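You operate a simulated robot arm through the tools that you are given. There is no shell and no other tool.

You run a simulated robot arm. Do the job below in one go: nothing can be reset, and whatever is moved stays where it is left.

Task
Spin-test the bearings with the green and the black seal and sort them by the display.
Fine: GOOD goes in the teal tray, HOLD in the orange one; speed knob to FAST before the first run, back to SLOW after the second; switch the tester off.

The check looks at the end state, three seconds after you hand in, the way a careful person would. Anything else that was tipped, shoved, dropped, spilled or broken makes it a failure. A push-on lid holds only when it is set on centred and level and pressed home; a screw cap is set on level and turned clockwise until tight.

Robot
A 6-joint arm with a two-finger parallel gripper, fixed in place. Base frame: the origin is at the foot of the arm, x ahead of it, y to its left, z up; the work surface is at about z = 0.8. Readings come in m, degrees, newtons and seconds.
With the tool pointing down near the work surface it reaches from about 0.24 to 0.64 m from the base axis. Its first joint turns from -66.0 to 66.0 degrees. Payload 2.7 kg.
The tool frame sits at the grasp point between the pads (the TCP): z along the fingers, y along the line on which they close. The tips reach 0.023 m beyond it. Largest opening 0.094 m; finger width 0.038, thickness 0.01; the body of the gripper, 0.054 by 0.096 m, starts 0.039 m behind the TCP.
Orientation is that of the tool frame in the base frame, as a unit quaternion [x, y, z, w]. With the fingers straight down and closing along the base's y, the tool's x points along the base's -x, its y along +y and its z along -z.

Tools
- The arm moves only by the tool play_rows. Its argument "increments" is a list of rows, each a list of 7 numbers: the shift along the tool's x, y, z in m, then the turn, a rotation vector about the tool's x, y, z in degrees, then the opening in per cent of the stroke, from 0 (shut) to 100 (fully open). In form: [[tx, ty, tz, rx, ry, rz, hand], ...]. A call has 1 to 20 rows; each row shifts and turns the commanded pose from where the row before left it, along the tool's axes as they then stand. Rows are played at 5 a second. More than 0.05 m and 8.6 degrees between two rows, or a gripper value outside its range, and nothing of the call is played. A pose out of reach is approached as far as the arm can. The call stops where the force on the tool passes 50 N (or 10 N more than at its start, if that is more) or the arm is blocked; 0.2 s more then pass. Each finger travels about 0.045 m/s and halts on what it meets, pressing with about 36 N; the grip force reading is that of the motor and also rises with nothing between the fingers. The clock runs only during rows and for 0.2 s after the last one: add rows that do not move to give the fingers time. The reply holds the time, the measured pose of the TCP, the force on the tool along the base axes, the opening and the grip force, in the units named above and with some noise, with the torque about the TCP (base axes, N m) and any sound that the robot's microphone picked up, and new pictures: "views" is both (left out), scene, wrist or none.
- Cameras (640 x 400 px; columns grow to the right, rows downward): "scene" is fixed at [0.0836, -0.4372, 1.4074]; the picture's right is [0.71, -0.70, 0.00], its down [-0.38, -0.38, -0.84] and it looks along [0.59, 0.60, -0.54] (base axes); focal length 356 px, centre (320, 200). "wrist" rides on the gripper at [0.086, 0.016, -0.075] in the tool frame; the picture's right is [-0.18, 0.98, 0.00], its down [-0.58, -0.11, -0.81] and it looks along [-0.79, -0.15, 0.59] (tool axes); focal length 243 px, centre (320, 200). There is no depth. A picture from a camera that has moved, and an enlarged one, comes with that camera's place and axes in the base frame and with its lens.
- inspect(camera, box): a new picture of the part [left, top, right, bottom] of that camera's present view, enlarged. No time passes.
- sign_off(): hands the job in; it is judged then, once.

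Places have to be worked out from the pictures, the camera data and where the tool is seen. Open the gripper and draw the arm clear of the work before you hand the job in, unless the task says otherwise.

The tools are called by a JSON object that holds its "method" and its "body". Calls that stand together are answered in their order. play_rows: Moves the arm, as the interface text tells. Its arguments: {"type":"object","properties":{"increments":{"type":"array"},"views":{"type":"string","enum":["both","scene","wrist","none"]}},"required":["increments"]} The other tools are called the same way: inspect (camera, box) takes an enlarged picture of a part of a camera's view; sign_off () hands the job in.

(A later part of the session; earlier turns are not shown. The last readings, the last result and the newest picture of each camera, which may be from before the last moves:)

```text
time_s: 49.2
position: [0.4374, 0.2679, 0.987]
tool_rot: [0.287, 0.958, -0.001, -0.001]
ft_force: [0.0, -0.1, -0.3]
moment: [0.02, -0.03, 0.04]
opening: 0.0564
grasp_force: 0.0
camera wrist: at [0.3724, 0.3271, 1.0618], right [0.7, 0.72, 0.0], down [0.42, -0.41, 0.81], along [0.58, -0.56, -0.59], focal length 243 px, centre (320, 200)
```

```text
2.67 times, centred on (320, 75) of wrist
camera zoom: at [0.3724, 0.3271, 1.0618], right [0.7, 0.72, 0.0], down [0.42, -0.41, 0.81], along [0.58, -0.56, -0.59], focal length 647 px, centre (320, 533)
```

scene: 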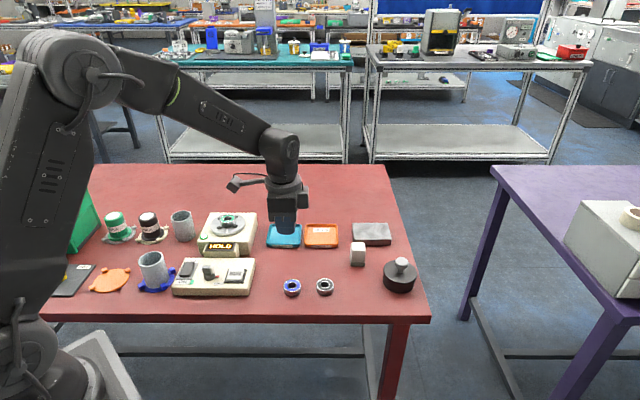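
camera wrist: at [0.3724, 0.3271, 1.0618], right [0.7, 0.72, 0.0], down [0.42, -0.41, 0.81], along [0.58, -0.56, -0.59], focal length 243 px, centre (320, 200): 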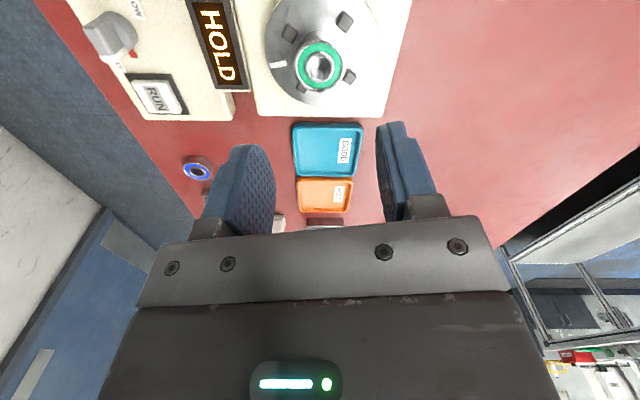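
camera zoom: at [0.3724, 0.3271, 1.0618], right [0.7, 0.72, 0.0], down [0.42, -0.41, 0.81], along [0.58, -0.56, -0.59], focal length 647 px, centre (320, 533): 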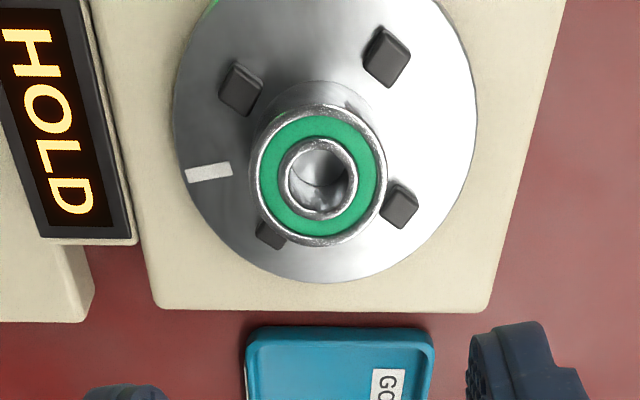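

The jaws are aligned with the tool now, and the bearing is about 1 mm from the tool axis. I'll centre, descend to the earlier release height (tips just above the jaws), watching for contact.

{"method": "play_rows", "body": {"increments": [[-0.001, -0.001, 0.03, 0, 0, 0, 60], [0, 0, 0.03, 0, 0, 0, 60], [0, 0, 0.025, 0, 0, 0, 60], [0, 0, 0.01, 0, 0, 0, 60], [0, 0, 0.004, 0, 0, 0, 60], [0, 0, 0.002, 0, 0, 0, 60], [0, 0, 0.001, 0, 0, 0, 60], [0, 0, 0, 0, 0, 0, 60]], "views": "both"}}

{"method": "inspect", "body": {"camera": "wrist", "box": [220, 60, 420, 210]}}

{"method": "inspect", "body": {"camera": "scene", "box": [205, 205, 259, 245]}}

```text
time_s: 51.0
position: [0.4371, 0.2664, 0.8843]
tool_rot: [0.288, 0.958, 0.0, 0.0]
ft_force: [-0.2, 0.4, -0.6]
moment: [0.02, -0.05, 0.03]
opening: 0.0562
grasp_force: 0.0
camera wrist: at [0.3726, 0.326, 0.9601], right [0.7, 0.72, 0.0], down [0.42, -0.41, 0.81], along [0.58, -0.56, -0.59], focal length 243 px, centre (320, 200)
```

scene: 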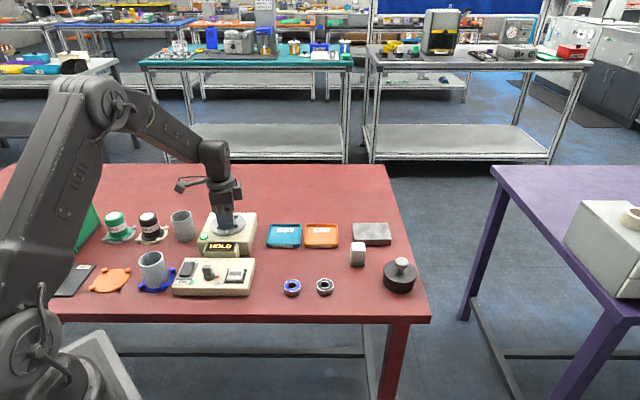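
wrist: 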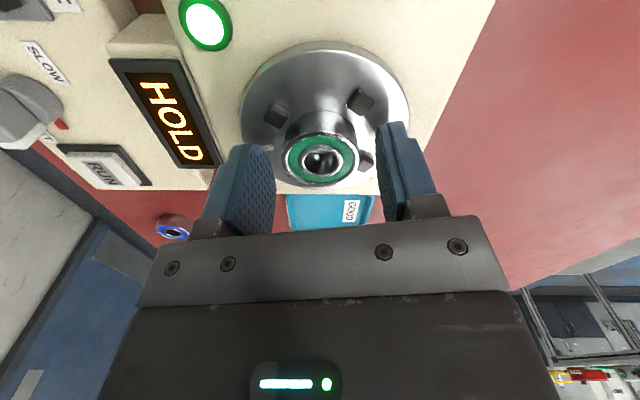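

```text
2.67 times, centred on (320, 135) of wrist
camera zoom: at [0.3726, 0.326, 0.9601], right [0.7, 0.72, 0.0], down [0.42, -0.41, 0.81], along [0.58, -0.56, -0.59], focal length 647 px, centre (320, 373)
```

zoom: 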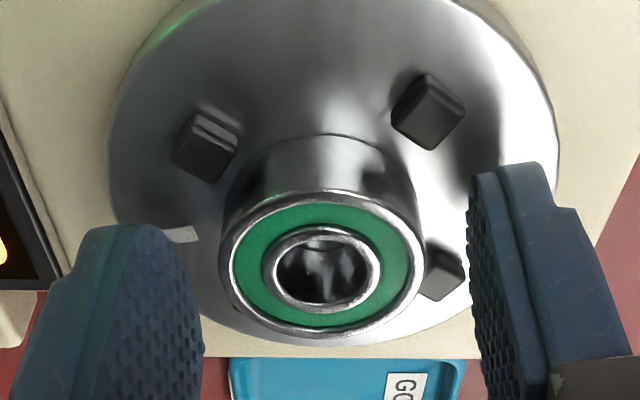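

```text
10.00 times, centred on (232, 225) of scene
camera zoom: at [0.0836, -0.4372, 1.4074], right [0.71, -0.7, 0.0], down [-0.38, -0.38, -0.84], along [0.59, 0.6, -0.54], focal length 3562 px, centre (1200, -50)
```

zoom: 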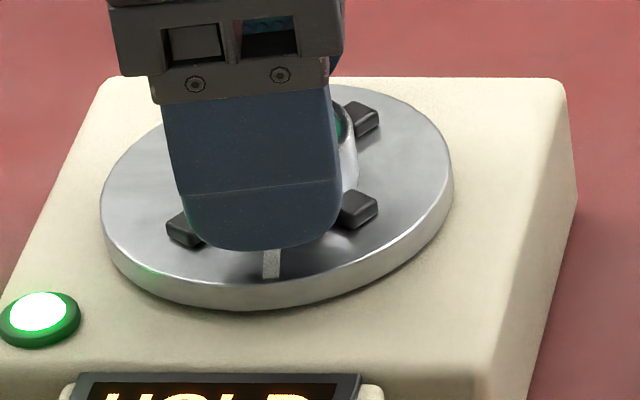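

The bearing is centred between the fingers with no contact. I lower 0.5 mm more, close on it, then lift slowly.

{"method": "play_rows", "body": {"increments": [[0, 0, 0.0007, 0, 0, 0, 60], [0, 0, 0, 0, 0, 0, 48], [0, 0, 0, 0, 0, 0, 35], [0, 0, 0, 0, 0, 0, 30], [0, 0, 0, 0, 0, 0, 30], [0, 0, 0, 0, 0, 0, 30]], "views": "none"}}

{"method": "play_rows", "body": {"increments": [[0, 0, -0.003, 0, 0, 0, 30], [0, 0, -0.004, 0, 0, 0, 30], [0, 0, -0.006, 0, 0, 0, 30], [0, 0, -0.01, 0, 0, 0, 30], [0, 0, 0, 0, 0, 0, 30]], "views": "both"}}

{"method": "inspect", "body": {"camera": "wrist", "box": [220, 60, 420, 210]}}

```text
time_s: 52.4
position: [0.4372, 0.2662, 0.8852]
tool_rot: [0.288, 0.958, 0.0, 0.0]
ft_force: [0.0, 0.4, 0.5]
moment: [-0.01, -0.04, -0.02]
opening: 0.0386
grasp_force: 35.9
```

```text
time_s: 53.6
position: [0.4379, 0.2655, 0.908]
tool_rot: [0.288, 0.958, 0.0, 0.0]
ft_force: [-0.2, -0.1, -0.7]
moment: [0.01, 0.01, 0.0]
opening: 0.0386
grasp_force: 36.1
camera wrist: at [0.3728, 0.3259, 0.9832], right [0.7, 0.72, 0.0], down [0.42, -0.41, 0.81], along [0.58, -0.56, -0.59], focal length 243 px, centre (320, 200)
```

scene: 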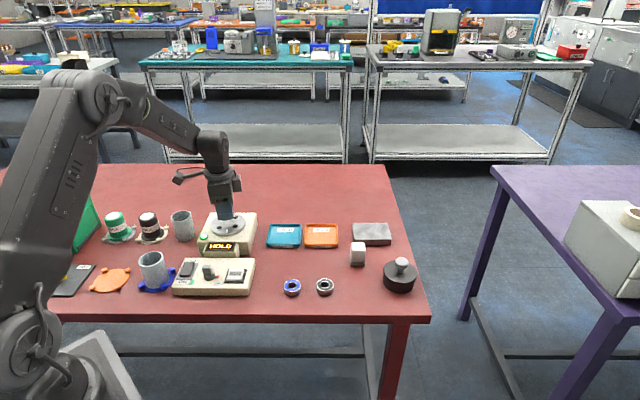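
wrist: 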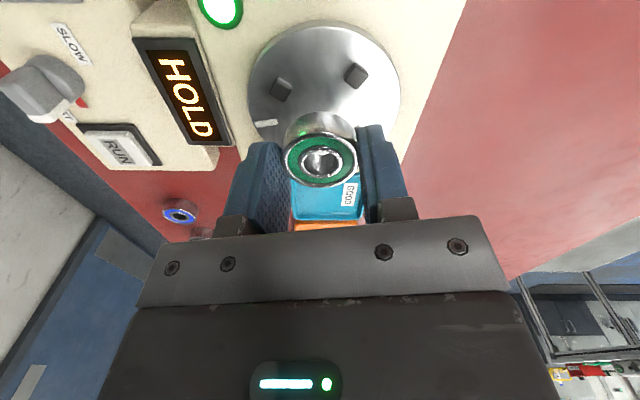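

```text
2.67 times, centred on (320, 135) of wrist
camera zoom: at [0.3728, 0.3259, 0.9832], right [0.7, 0.72, 0.0], down [0.42, -0.41, 0.81], along [0.58, -0.56, -0.59], focal length 647 px, centre (320, 373)
```

zoom: 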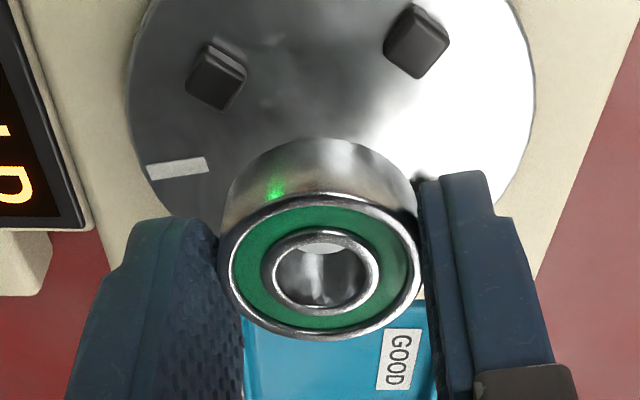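

The green bearing is held securely again. I'll raise it, turn the tool back to the table's axes and carry it over the orange HOLD tray near (0.612, 0.099).

{"method": "play_rows", "body": {"increments": [[0, 0, -0.02, 0, 0, 0, 30], [0, 0, -0.025, 0, 0, 0, 30], [0, 0, -0.017, 0, 0, 5.5, 30], [0, 0, 0, 0, 0, 5.7, 30], [-0.0344, 0.0005, 0, 0, 0, 0, 30], [-0.0344, 0.0005, 0, 0, 0, 0, 30], [-0.0344, 0.0005, 0, 0, 0, 0, 30], [-0.0344, 0.0005, 0, 0, 0, 0, 30], [-0.0344, 0.0005, 0, 0, 0, 0, 30], [-0.0344, 0.0005, 0, 0, 0, 0, 30], [-0.0344, 0.0005, 0, 0, 0, 0, 30], [0, 0, 0, 0, 0, 0, 30], [0, 0, 0, 0, 0, 0, 30]], "views": "both"}}

{"method": "inspect", "body": {"camera": "wrist", "box": [210, 0, 450, 180]}}

{"method": "inspect", "body": {"camera": "scene", "box": [260, 190, 380, 270]}}

```text
time_s: 56.4
position: [0.6109, 0.0988, 0.9685]
tool_rot: [0.38, 0.925, 0.0, 0.0]
ft_force: [0.3, 0.7, 0.2]
moment: [0.04, -0.02, -0.01]
opening: 0.0382
grasp_force: 35.5
camera wrist: at [0.5593, 0.1701, 1.0441], right [0.82, 0.57, 0.0], down [0.34, -0.49, 0.81], along [0.46, -0.66, -0.59], focal length 243 px, centre (320, 200)
```

scene: 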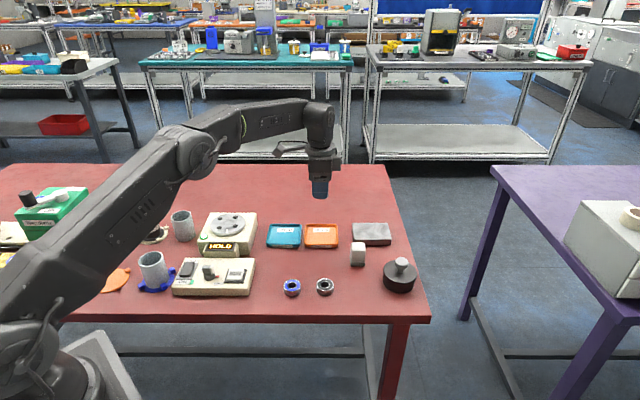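
wrist: 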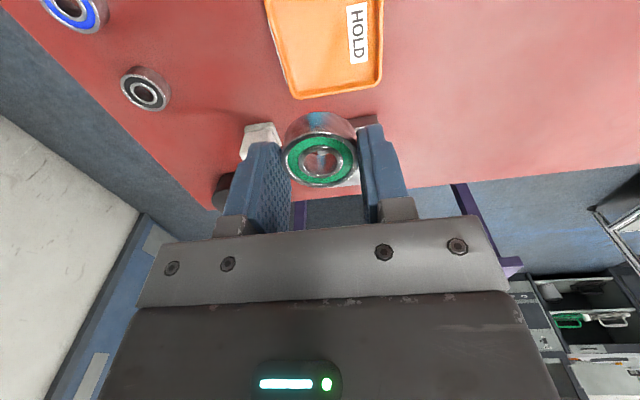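

```text
2.22 times, centred on (330, 90) of wrist
camera zoom: at [0.5593, 0.1701, 1.0441], right [0.82, 0.57, 0.0], down [0.34, -0.49, 0.81], along [0.46, -0.66, -0.59], focal length 539 px, centre (298, 444)
```

zoom: 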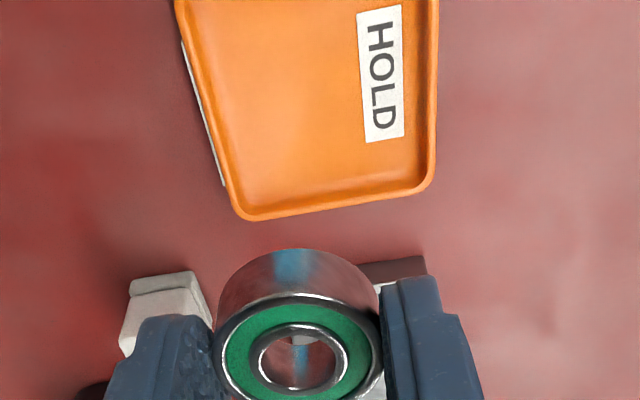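

```text
5.00 times, centred on (320, 230) of scene
camera zoom: at [0.0837, -0.4372, 1.4074], right [0.71, -0.7, 0.0], down [-0.38, -0.38, -0.84], along [0.59, 0.6, -0.54], focal length 1781 px, centre (320, 50)
```

zoom: 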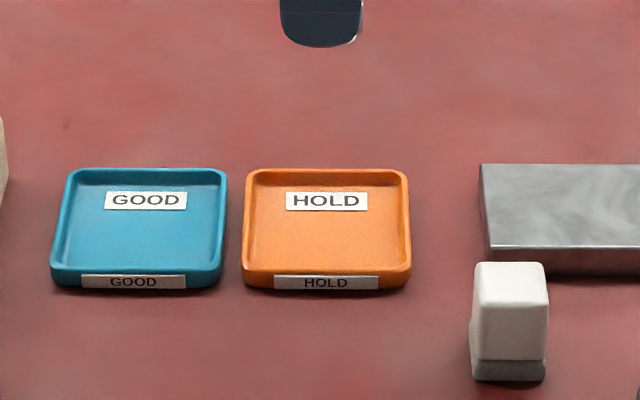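

The tray's centre is about 7 mm further along tool y. I'll shift 6 mm, lower the bearing into the tray until just above its floor, then feel down.

{"method": "play_rows", "body": {"increments": [[-0.001, 0.006, 0.03, 0, 0, 0, 30], [0, 0, 0.035, 0, 0, 0, 30], [0, 0, 0.03, 0, 0, 0, 30], [0, 0, 0.02, 0, 0, 0, 30], [0, 0, 0.012, 0, 0, 0, 30], [0, 0, 0.006, 0, 0, 0, 30], [0, 0, 0, 0, 0, 0, 30]], "views": "both"}}

{"method": "inspect", "body": {"camera": "scene", "box": [290, 205, 350, 255]}}

{"method": "inspect", "body": {"camera": "wrist", "box": [210, 40, 430, 210]}}

```text
time_s: 58.0
position: [0.6152, 0.1033, 0.8359]
tool_rot: [0.38, 0.925, 0.001, 0.001]
ft_force: [0.1, -0.7, -0.9]
moment: [0.0, 0.02, -0.03]
opening: 0.0384
grasp_force: 36.2
camera wrist: at [0.564, 0.1738, 0.9112], right [0.82, 0.57, 0.0], down [0.34, -0.49, 0.81], along [0.46, -0.66, -0.59], focal length 243 px, centre (320, 200)
```

scene: 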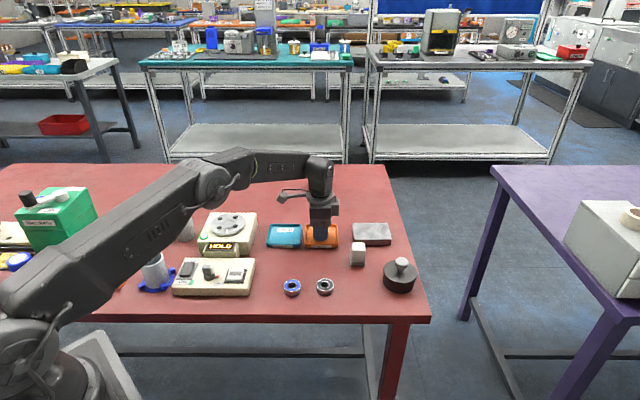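
wrist: 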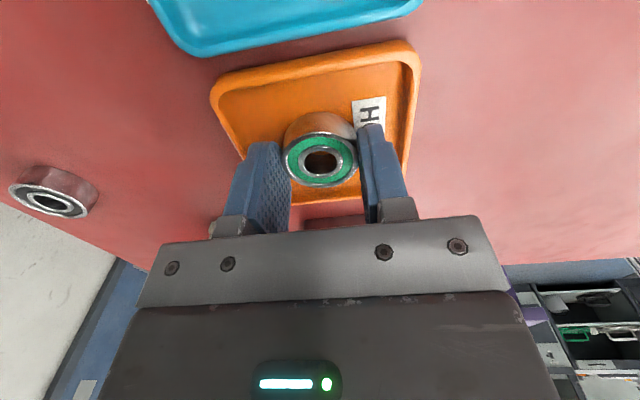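

```text
8.00 times, centred on (320, 230) of scene
camera zoom: at [0.0837, -0.4372, 1.4074], right [0.71, -0.7, 0.0], down [-0.38, -0.38, -0.84], along [0.59, 0.6, -0.54], focal length 2849 px, centre (320, -40)
```

zoom: 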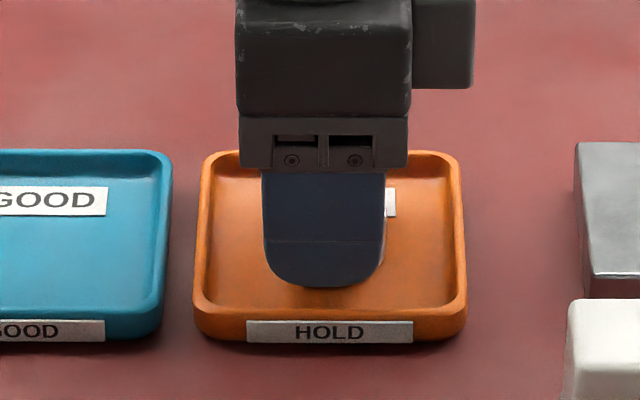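

```text
2.35 times, centred on (320, 125) of wrist
camera zoom: at [0.564, 0.1738, 0.9112], right [0.82, 0.57, 0.0], down [0.34, -0.49, 0.81], along [0.46, -0.66, -0.59], focal length 571 px, centre (320, 376)
```

zoom: 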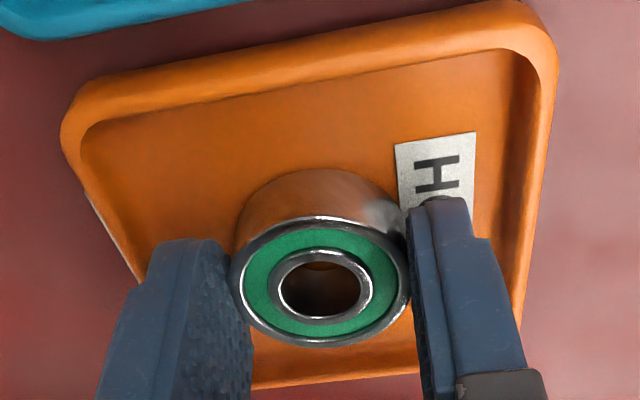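

The bearing hangs inside the tray near its centre. I'll feel down to the floor in 0.5 mm steps.

{"method": "play_rows", "body": {"increments": [[0, 0, 0.0007, 0, 0, 0, 30], [0, 0, 0.0005, 0, 0, 0, 30], [0, 0, 0.0005, 0, 0, 0, 30], [0, 0, 0.0005, 0, 0, 0, 30], [0, 0, 0, 0, 0, 0, 30]], "views": "none"}}

{"method": "play_rows", "body": {"increments": [[0, 0, 0.0005, 0, 0, 0, 30], [0, 0, 0.0005, 0, 0, 0, 30], [0, 0, 0, 0, 0, 0, 30]], "views": "none"}}

```text
time_s: 59.2
position: [0.6169, 0.1039, 0.8357]
tool_rot: [0.381, 0.925, 0.001, 0.001]
ft_force: [-0.6, -0.6, 3.0]
moment: [-0.09, 0.08, 0.03]
opening: 0.0384
grasp_force: 36.0
```

```text
time_s: 60.0
position: [0.6171, 0.1034, 0.8347]
tool_rot: [0.38, 0.925, 0.001, 0.002]
ft_force: [-4.3, -0.9, 16.0]
moment: [-0.09, 0.19, -0.01]
opening: 0.0384
grasp_force: 36.3
```

Contact with the tray floor is felt (16 N). I open slightly and rise straight up.

{"method": "play_rows", "body": {"increments": [[0, 0, -0.0005, 0, 0, 0, 42], [0, 0, 0, 0, 0, 0, 48], [0, 0, 0, 0, 0, 0, 48], [0, 0, -0.01, 0, 0, 0, 48], [0, 0, -0.025, 0, 0, 0, 48], [0, 0, -0.04, 0, 0, 0, 48], [0, 0, -0.04, 0, 0, 0, 60], [0, 0, 0, 0, 0, 0, 60]], "views": "both"}}

{"method": "inspect", "body": {"camera": "scene", "box": [260, 205, 380, 305]}}

```text
time_s: 61.8
position: [0.6167, 0.1039, 0.9468]
tool_rot: [0.381, 0.925, 0.0, -0.001]
ft_force: [-1.6, 0.2, 0.1]
moment: [0.03, -0.03, 0.01]
opening: 0.0563
grasp_force: 0.0
camera wrist: at [0.5648, 0.1749, 1.0229], right [0.82, 0.57, 0.0], down [0.34, -0.49, 0.81], along [0.46, -0.66, -0.59], focal length 243 px, centre (320, 200)
```

scene: 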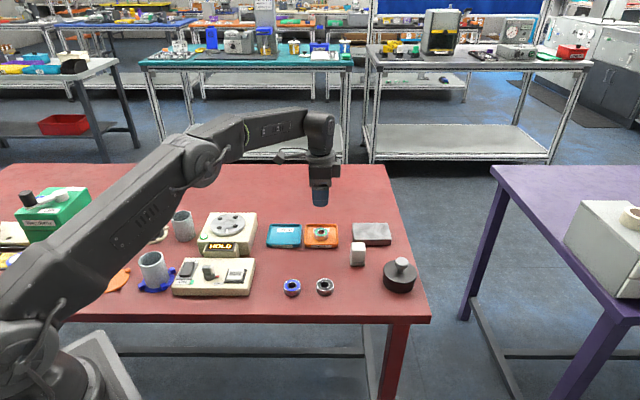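
wrist: 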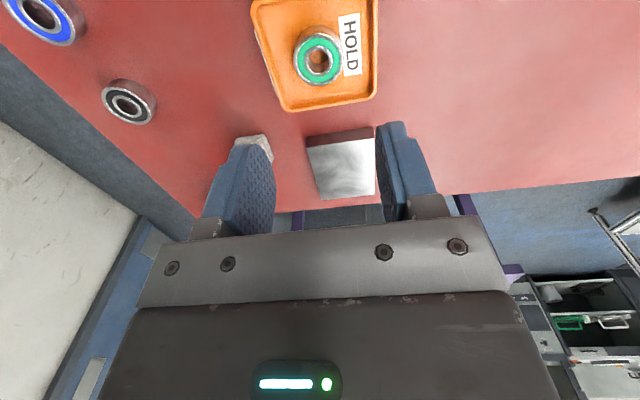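

```text
4.00 times, centred on (320, 255) of scene
camera zoom: at [0.0836, -0.4372, 1.4074], right [0.71, -0.7, 0.0], down [-0.38, -0.38, -0.84], along [0.59, 0.6, -0.54], focal length 1425 px, centre (320, -20)
```

zoom: 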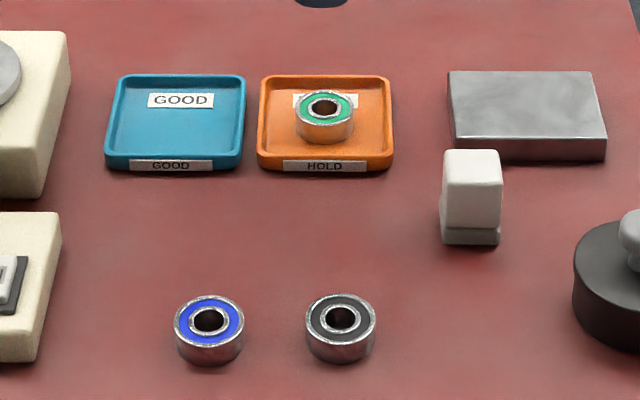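

The green bearing sits flat in the HOLD tray. Next I move over the black bearing, estimated at (0.491, -0.037).

{"method": "play_rows", "body": {"increments": [[-0.0019, -0.0377, 0, 0, 0, 0, 65], [-0.0019, -0.0377, 0, 0, 0, 0, 65], [-0.0019, -0.0377, 0, 0, 0, 0, 65], [-0.0019, -0.0377, 0, 0, 0, 0, 65], [-0.0019, -0.0377, 0, 0, 0, 0, 65], [0, 0, 0, 0, 0, 0, 65]], "views": "wrist"}}

{"method": "inspect", "body": {"camera": "wrist", "box": [220, 0, 420, 120]}}

```text
time_s: 63.2
position: [0.4898, -0.0376, 0.9486]
tool_rot: [0.381, 0.925, 0.002, 0.0]
ft_force: [0.2, -0.2, 0.2]
moment: [0.01, 0.01, 0.0]
opening: 0.0613
grasp_force: 0.1
camera wrist: at [0.438, 0.0328, 1.0229], right [0.82, 0.57, 0.0], down [0.34, -0.49, 0.81], along [0.46, -0.66, -0.59], focal length 243 px, centre (320, 200)
```

wrist: 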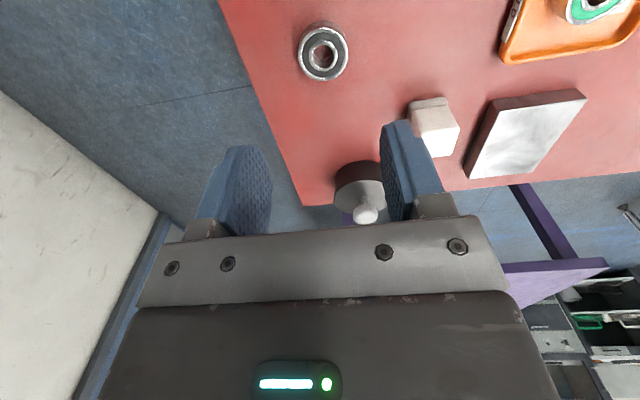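

```text
3.20 times, centred on (320, 60) of wrist
camera zoom: at [0.438, 0.0328, 1.0229], right [0.82, 0.57, 0.0], down [0.34, -0.49, 0.81], along [0.46, -0.66, -0.59], focal length 776 px, centre (320, 648)
```

zoom: 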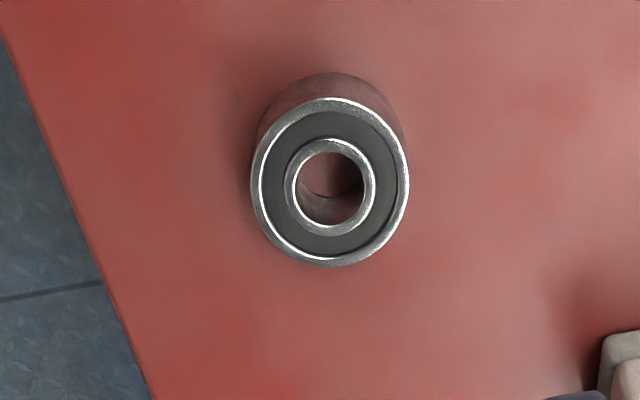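

The black bearing's centre is 1 mm / 2 mm off the tool axis; I correct, descend to z ≈ 0.8275 and close as before.

{"method": "play_rows", "body": {"increments": [[-0.001, 0.0022, 0.03, 0, 0, 0, 65], [0, 0, 0.03, 0, 0, 0, 65], [0, 0, 0.03, 0, 0, 0, 65], [0, 0, 0.02, 0, 0, 0, 65], [0, 0, 0.0103, 0, 0, 0, 65], [0, 0, 0, 0, 0, 0, 50], [0, 0, 0, 0, 0, 0, 35], [0, 0, 0, 0, 0, 0, 30], [0, 0, 0, 0, 0, 0, 30], [0, 0, 0, 0, 0, 0, 30]], "views": "none"}}

{"method": "inspect", "body": {"camera": "wrist", "box": [230, 90, 430, 240]}}

```text
time_s: 65.4
position: [0.492, -0.0367, 0.8284]
tool_rot: [0.38, 0.925, 0.0, 0.0]
ft_force: [0.1, -0.4, 0.6]
moment: [0.0, 0.0, 0.0]
opening: 0.0385
grasp_force: 35.9
```

```text
2.67 times, centred on (330, 165) of wrist
camera zoom: at [0.4404, 0.0333, 0.9035], right [0.82, 0.57, 0.0], down [0.34, -0.49, 0.81], along [0.46, -0.66, -0.59], focal length 647 px, centre (293, 293)
```

zoom: 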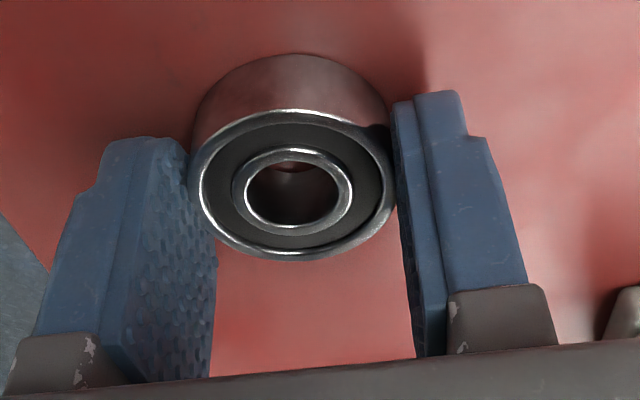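

The grip matches the earlier good one. I lift slowly, then carry the black bearing to the turntable and turn 11° to match the jaws.

{"method": "play_rows", "body": {"increments": [[0, 0, -0.003, 0, 0, 0, 30], [0, 0, -0.005, 0, 0, 0, 30], [0, 0, -0.01, 0, 0, 0, 30], [0, 0, -0.02, 0, 0, 0, 30], [0, 0, -0.03, 0, 0, 0, 30], [0, 0, -0.04, 0, 0, 0, 30], [0, 0, -0.045, 0, 0, 0, 30], [0.0314, 0.0226, 0, 0, 0, 0, 30], [0.0314, 0.0226, 0, 0, 0, 0, 30], [0.0314, 0.0226, 0, 0, 0, 0, 30], [0.0314, 0.0226, 0, 0, 0, 0, 30], [0.0314, 0.0226, 0, 0, 0, 0, 30], [0.0314, 0.0226, 0, 0, 0, 0, 30], [0.0314, 0.0226, 0, 0, 0, 0, 30], [0.0314, 0.0226, 0, 0, 0, 0, 30], [0, 0, 0, 0, 0, -5.6, 30], [0, 0, 0, 0, 0, -5.6, 30], [0, 0, 0, 0, 0, 0, 30]], "views": "both"}}

{"method": "inspect", "body": {"camera": "wrist", "box": [200, 0, 440, 180]}}

{"method": "inspect", "body": {"camera": "scene", "box": [195, 203, 265, 263]}}

```text
time_s: 69.2
position: [0.4417, 0.268, 0.9818]
tool_rot: [0.288, 0.958, 0.0, -0.001]
ft_force: [0.5, 0.9, -0.9]
moment: [0.01, 0.02, -0.03]
opening: 0.0385
grasp_force: 36.2
camera wrist: at [0.377, 0.3272, 1.0562], right [0.69, 0.72, 0.0], down [0.42, -0.41, 0.81], along [0.58, -0.56, -0.59], focal length 243 px, centre (320, 200)
```

scene: 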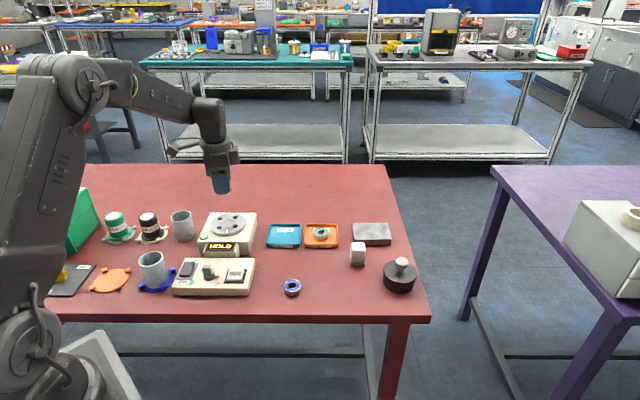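
wrist: 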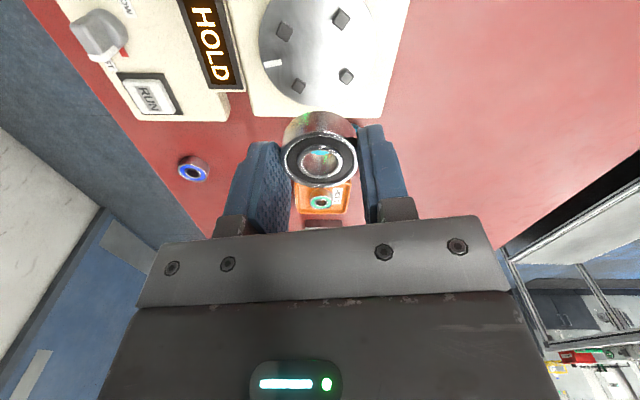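

```text
2.22 times, centred on (320, 90) of wrist
camera zoom: at [0.377, 0.3272, 1.0562], right [0.69, 0.72, 0.0], down [0.42, -0.41, 0.81], along [0.58, -0.56, -0.59], focal length 539 px, centre (320, 444)
```

zoom: 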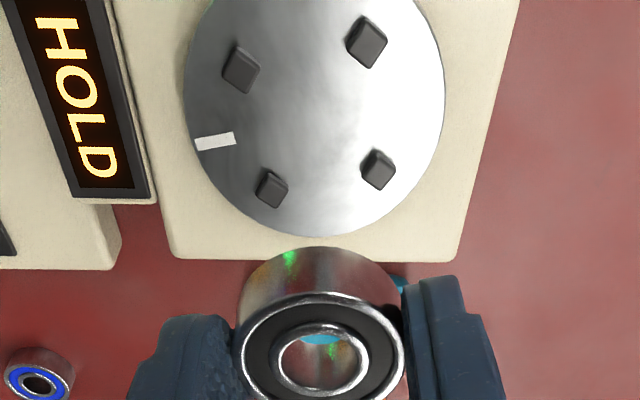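

```text
6.67 times, centred on (230, 233) of scene
camera zoom: at [0.0837, -0.4372, 1.4074], right [0.71, -0.7, 0.0], down [-0.38, -0.38, -0.84], along [0.59, 0.6, -0.54], focal length 2374 px, centre (920, -20)
```

zoom: 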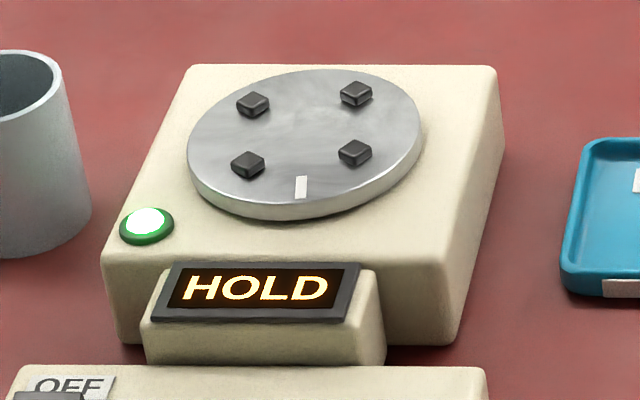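

The jaw centre is about 1 mm in x and -1.8 mm in y from the bearing axis. I correct that and lower to just above the disc, then check the view.

{"method": "play_rows", "body": {"increments": [[0.001, -0.0018, 0.03, 0, 0, 0, 30], [0, 0, 0.03, 0, 0, 0, 30], [0, 0, 0.02, 0, 0, 0, 30], [0, 0, 0.01, 0, 0, 0, 30], [0, 0, 0.004, 0, 0, 0, 30], [0, 0, 0, 0, 0, 0, 30]], "views": "both"}}

{"method": "inspect", "body": {"camera": "wrist", "box": [220, 60, 420, 210]}}

{"method": "inspect", "body": {"camera": "scene", "box": [215, 212, 255, 242]}}

```text
time_s: 70.6
position: [0.4396, 0.2682, 0.8876]
tool_rot: [0.289, 0.957, 0.0, 0.0]
ft_force: [0.1, 0.0, 0.4]
moment: [-0.01, -0.02, -0.05]
opening: 0.0386
grasp_force: 35.9
camera wrist: at [0.3754, 0.3278, 0.9619], right [0.7, 0.72, 0.0], down [0.42, -0.41, 0.81], along [0.58, -0.56, -0.59], focal length 243 px, centre (320, 200)
```

scene: 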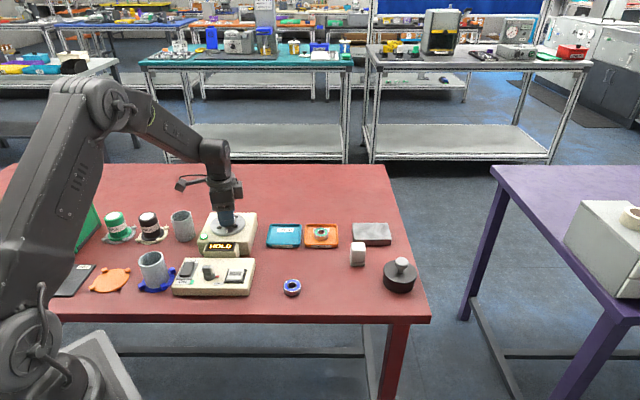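
wrist: 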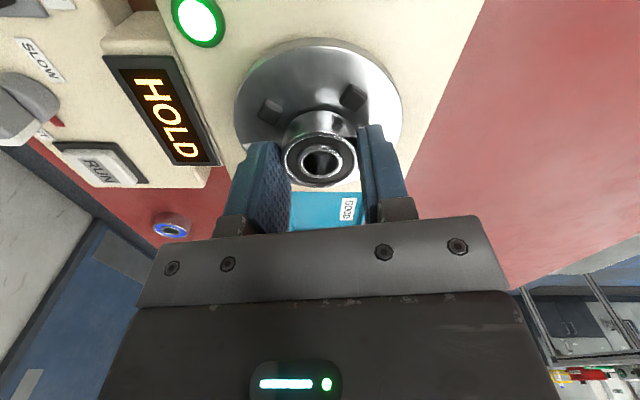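

```text
2.67 times, centred on (320, 135) of wrist
camera zoom: at [0.3754, 0.3278, 0.9619], right [0.7, 0.72, 0.0], down [0.42, -0.41, 0.81], along [0.58, -0.56, -0.59], focal length 647 px, centre (320, 373)
```

zoom: 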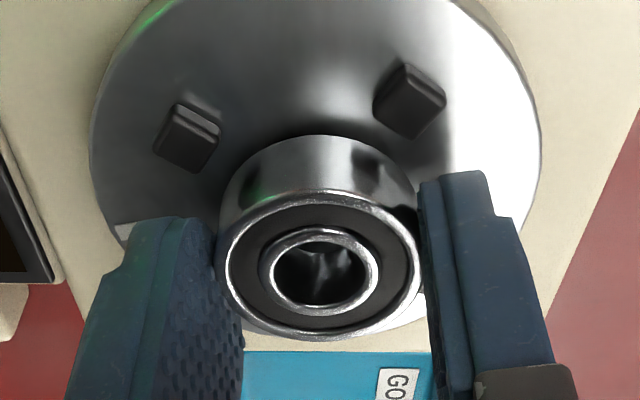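

```text
13.33 times, centred on (235, 227) of scene
camera zoom: at [0.0837, -0.4372, 1.4074], right [0.71, -0.7, 0.0], down [-0.38, -0.38, -0.84], along [0.59, 0.6, -0.54], focal length 4749 px, centre (1453, -160)
```

zoom: 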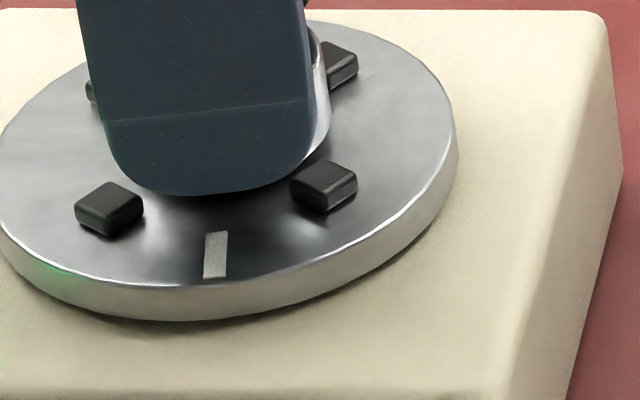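

Alignment is within about 1 mm. I lower the last few millimetres in fine steps, then release.

{"method": "play_rows", "body": {"increments": [[-0.0007, -0.0005, 0.0015, 0, 0, 0, 30], [0, 0, 0.001, 0, 0, 0, 30], [0, 0, 0.0005, 0, 0, 0, 30], [0, 0, 0.0005, 0, 0, 0, 30], [0, 0, 0, 0, 0, 0, 30]], "views": "none"}}

{"method": "inspect", "body": {"camera": "scene", "box": [215, 212, 255, 242]}}

```text
time_s: 71.8
position: [0.4389, 0.2656, 0.8826]
tool_rot: [0.288, 0.958, 0.001, 0.001]
ft_force: [1.0, -0.2, -0.1]
moment: [-0.01, 0.01, -0.03]
opening: 0.0385
grasp_force: 36.3
```

```text
13.33 times, centred on (235, 227) of scene
camera zoom: at [0.0836, -0.4372, 1.4074], right [0.71, -0.7, 0.0], down [-0.38, -0.38, -0.84], along [0.59, 0.6, -0.54], focal length 4749 px, centre (1453, -160)
```

zoom: 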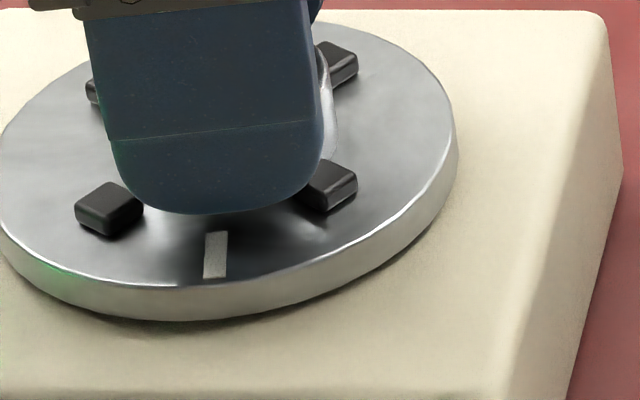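

The bearing is just above the disc with no contact force. I release and rise.

{"method": "play_rows", "body": {"increments": [[0, 0, 0, 0, 0, 0, 46], [0, 0, 0, 0, 0, 0, 54], [0, 0, 0, 0, 0, 0, 54], [0, 0, -0.01, 0, 0, 0, 54], [0, 0, -0.02, 0, 0, 0, 54], [0, 0, -0.03, 0, 0, 0, 54], [0, 0, -0.04, 0, 0, 0, 54], [0, 0, 0, 0, 0, 0, 54]], "views": "both"}}

{"method": "inspect", "body": {"camera": "scene", "box": [195, 203, 265, 263]}}

{"method": "inspect", "body": {"camera": "wrist", "box": [220, 0, 420, 150]}}

```text
time_s: 73.6
position: [0.4415, 0.2646, 0.984]
tool_rot: [0.289, 0.957, 0.0, 0.0]
ft_force: [0.9, -0.6, -0.4]
moment: [0.0, 0.0, -0.02]
opening: 0.0509
grasp_force: 0.0
camera wrist: at [0.3761, 0.3245, 1.0592], right [0.7, 0.72, 0.0], down [0.42, -0.41, 0.81], along [0.58, -0.56, -0.59], focal length 243 px, centre (320, 200)
```

scene: 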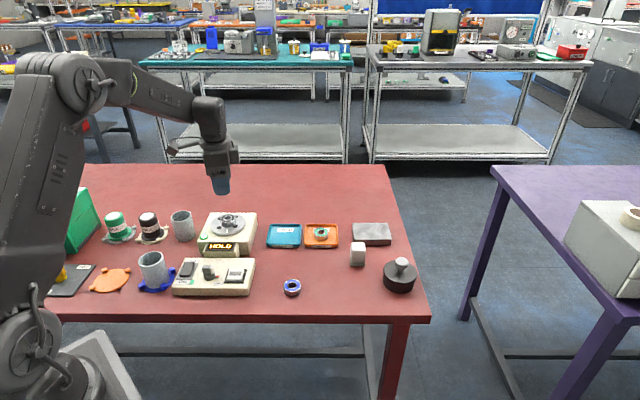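
wrist: 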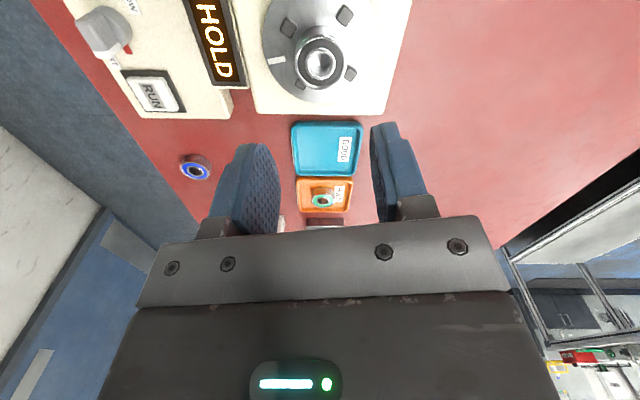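

```text
6.67 times, centred on (230, 233) of scene
camera zoom: at [0.0836, -0.4372, 1.4074], right [0.71, -0.7, 0.0], down [-0.38, -0.38, -0.84], along [0.59, 0.6, -0.54], focal length 2374 px, centre (920, -20)
```

zoom: 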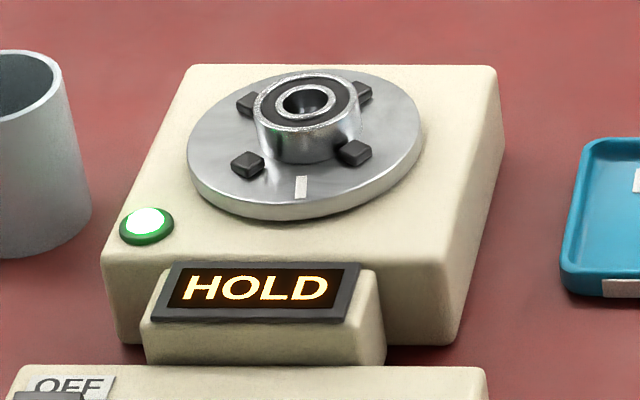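

```text
2.67 times, centred on (320, 75) of wrist
camera zoom: at [0.3761, 0.3245, 1.0592], right [0.7, 0.72, 0.0], down [0.42, -0.41, 0.81], along [0.58, -0.56, -0.59], focal length 647 px, centre (320, 533)
```

zoom: 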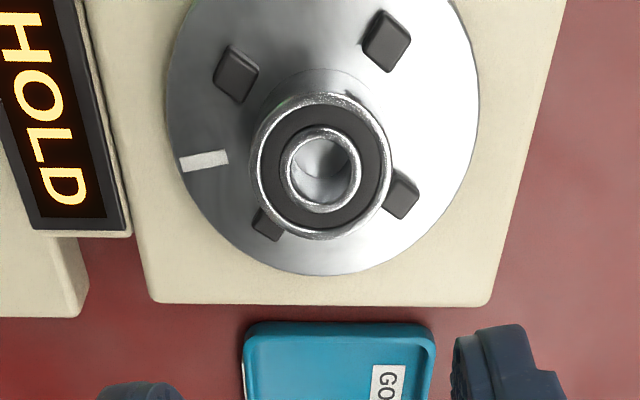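

The black bearing sits flat between the jaws; the display still shows the old HOLD. I turn the tool back, close the fingers and return above RUN.

{"method": "play_rows", "body": {"increments": [[0, 0, 0, 0, 0, 5.6, 54], [0, 0, 0, 0, 0, 5.6, 40], [-0.0092, -0.0327, 0, 0, 0, 0, 20], [-0.0092, -0.0327, 0, 0, 0, 0, 0], [-0.0092, -0.0327, 0, 0, 0, 0, 0], [-0.0092, -0.0327, 0, 0, 0, 0, 0], [-0.0092, -0.0327, 0, 0, 0, 0, 0], [0, 0, 0.03, 0, 0, 0, 0], [0, 0, 0.025, 0, 0, 0, 0], [0, 0, 0, 0, 0, 0, 0]], "views": "both"}}

{"method": "inspect", "body": {"camera": "wrist", "box": [220, 20, 420, 170]}}

```text
time_s: 75.8
position: [0.3578, 0.116, 0.9277]
tool_rot: [0.38, 0.925, 0.0, 0.0]
ft_force: [-0.3, -0.8, 0.4]
moment: [-0.02, -0.03, -0.01]
opening: 0.0
grasp_force: 36.6
camera wrist: at [0.3059, 0.1879, 1.003], right [0.82, 0.57, 0.0], down [0.34, -0.49, 0.81], along [0.46, -0.66, -0.59], focal length 243 px, centre (320, 200)
```

scene: 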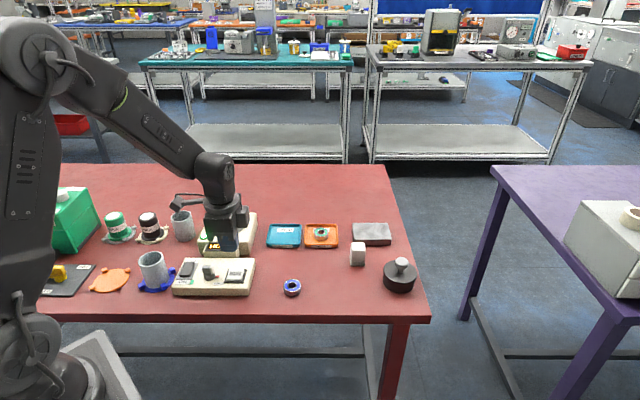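
wrist: 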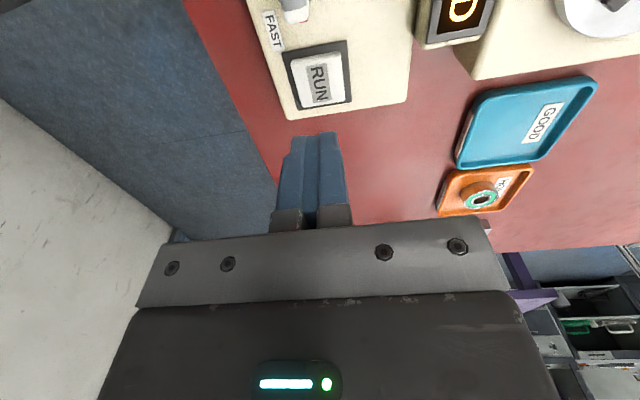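

```text
2.67 times, centred on (320, 95) of wrist
camera zoom: at [0.3059, 0.1879, 1.003], right [0.82, 0.57, 0.0], down [0.34, -0.49, 0.81], along [0.46, -0.66, -0.59], focal length 647 px, centre (320, 480)
```

zoom: 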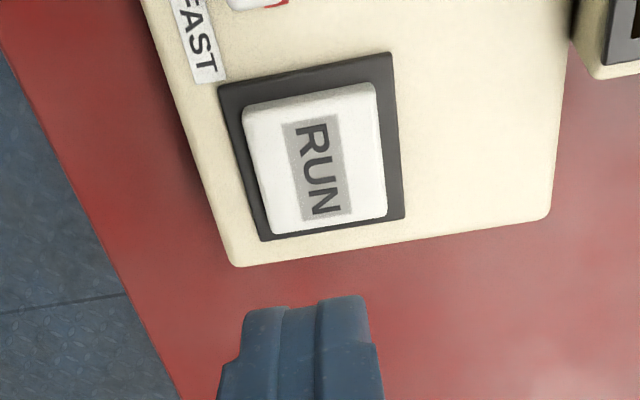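

Alignment over RUN is the same as for the first press. I press down by the same travel and watch for the click.

{"method": "play_rows", "body": {"increments": [[0, 0, 0.03, 0, 0, 0, 0], [0, 0, 0.03, 0, 0, 0, 0], [0, 0, 0.007, 0, 0, 0, 0], [0, 0, 0.002, 0, 0, 0, 0], [0, 0, 0.002, 0, 0, 0, 0], [0, 0, 0.001, 0, 0, 0, 0], [0, 0, 0.001, 0, 0, 0, 0], [0, 0, 0.0005, 0, 0, 0, 0], [0, 0, 0, 0, 0, 0, 0]], "views": "wrist"}}

```text
time_s: 77.8
position: [0.3571, 0.1202, 0.8552]
tool_rot: [0.38, 0.925, 0.001, 0.0]
ft_force: [1.8, -0.1, 3.0]
moment: [0.02, 0.01, 0.05]
opening: 0.0002
grasp_force: 36.3
heard: click
camera wrist: at [0.3057, 0.189, 0.93], right [0.82, 0.57, 0.0], down [0.34, -0.49, 0.81], along [0.46, -0.66, -0.59], focal length 243 px, centre (320, 200)
```

wrist: 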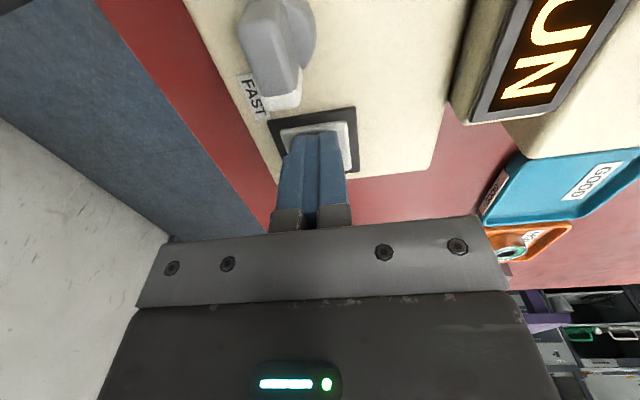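

Click heard and the display shows RUN again. I rise, move aside and wait for the result.

{"method": "play_rows", "body": {"increments": [[0, 0, -0.01, 0, 0, 0, 0], [0, 0, -0.03, 0, 0, 0, 0], [0, 0, -0.04, 0, 0, 0, 0], [0, 0, -0.04, 0, 0, 0, 0], [-0.04, 0, 0, 0, 0, 0, 0], [-0.04, 0, 0, 0, 0, 0, 0], [-0.04, 0, 0, 0, 0, 0, 0], [0, 0, 0, 0, 0, 0, 0], [0, 0, 0, 0, 0, 0, 0], [0, 0, 0, 0, 0, 0, 0], [0, 0, 0, 0, 0, 0, 0], [0, 0, 0, 0, 0, 0, 0]], "views": "scene"}}

{"method": "inspect", "body": {"camera": "scene", "box": [180, 200, 280, 300]}}

```text
time_s: 80.4
position: [0.4428, 0.0333, 0.9735]
tool_rot: [0.38, 0.925, 0.001, 0.0]
ft_force: [-0.1, 0.0, 0.4]
moment: [0.02, 0.0, -0.02]
opening: 0.0002
grasp_force: 36.2
```

scene: 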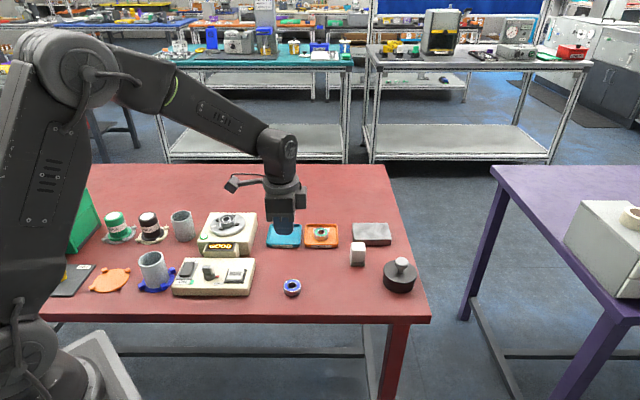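

```text
4.00 times, centred on (230, 250) of scene
camera zoom: at [0.0836, -0.4372, 1.4074], right [0.71, -0.7, 0.0], down [-0.38, -0.38, -0.84], along [0.59, 0.6, -0.54], focal length 1425 px, centre (680, 0)
```

zoom: 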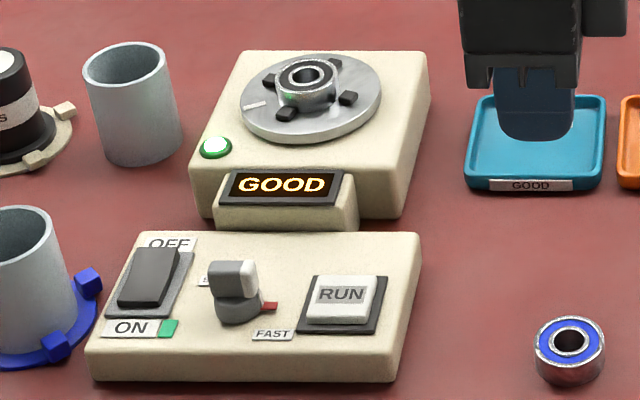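

The display reads GOOD for the black bearing, so it goes to the teal tray. I wait a second to confirm that reading and that the disc has stopped.

{"method": "play_rows", "body": {"increments": [[0, 0, 0, 0, 0, 0, 0], [0, 0, 0, 0, 0, 0, 0], [0, 0, 0, 0, 0, 0, 20], [0, 0, 0, 0, 0, 0, 60], [0, 0, 0, 0, 0, 0, 60]], "views": "none"}}

{"method": "inspect", "body": {"camera": "scene", "box": [195, 203, 265, 263]}}

```text
time_s: 81.6
position: [0.4424, 0.033, 0.9724]
tool_rot: [0.38, 0.925, 0.001, 0.0]
ft_force: [0.0, 0.2, 0.1]
moment: [-0.01, -0.01, -0.03]
opening: 0.0565
grasp_force: 0.0
```

```text
6.67 times, centred on (230, 233) of scene
camera zoom: at [0.0836, -0.4372, 1.4074], right [0.71, -0.7, 0.0], down [-0.38, -0.38, -0.84], along [0.59, 0.6, -0.54], focal length 2374 px, centre (920, -20)
```

zoom: 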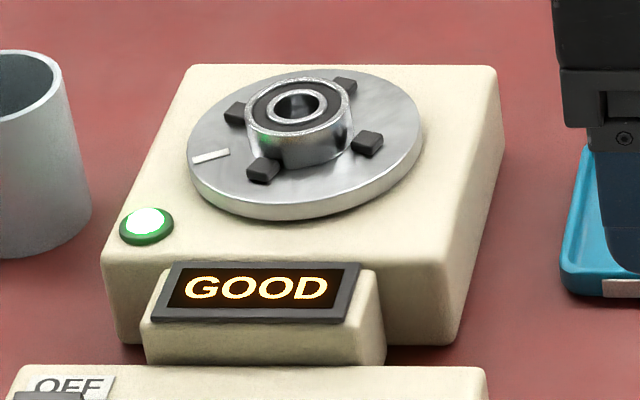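

GOOD is steady and the disc has stopped, about another 11° on. I return above the turntable and turn the tool by 22° to line up with the jaws.

{"method": "play_rows", "body": {"increments": [[0.0281, 0.027, -0.002, 0, 0, 0, 60], [0.0281, 0.027, -0.002, 0, 0, 0, 60], [0.0281, 0.027, -0.002, 0, 0, 0, 60], [0.0281, 0.027, -0.002, 0, 0, 0, 60], [0.0281, 0.027, -0.002, 0, 0, 0, 60], [0.0281, 0.027, -0.002, 0, 0, 0, 60], [0, 0, 0, 0, 0, -7.4, 60], [0, 0, 0, 0, 0, -7.4, 60], [0, 0, 0, 0, 0, -7.4, 60], [0, 0, 0, 0, 0, 0, 60]], "views": "wrist"}}

{"method": "inspect", "body": {"camera": "wrist", "box": [220, 0, 420, 150]}}

```text
time_s: 83.8
position: [0.4364, 0.2674, 0.9864]
tool_rot: [0.194, 0.981, -0.001, 0.0]
ft_force: [0.0, -0.7, -0.4]
moment: [-0.01, 0.0, 0.01]
opening: 0.0565
grasp_force: 0.0
camera wrist: at [0.3611, 0.3134, 1.0622], right [0.54, 0.84, 0.0], down [0.5, -0.32, 0.81], along [0.68, -0.44, -0.59], focal length 243 px, centre (320, 200)
```

wrist: 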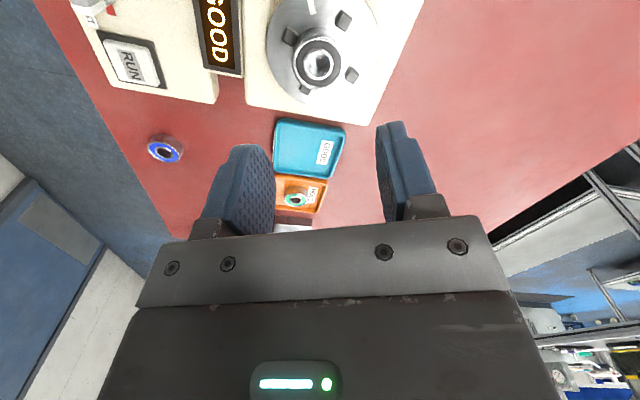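

```text
2.67 times, centred on (320, 75) of wrist
camera zoom: at [0.3611, 0.3134, 1.0622], right [0.54, 0.84, 0.0], down [0.5, -0.32, 0.81], along [0.68, -0.44, -0.59], focal length 647 px, centre (320, 533)
```

zoom: 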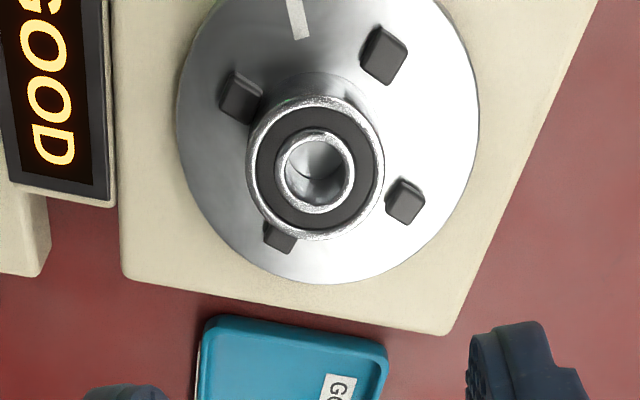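

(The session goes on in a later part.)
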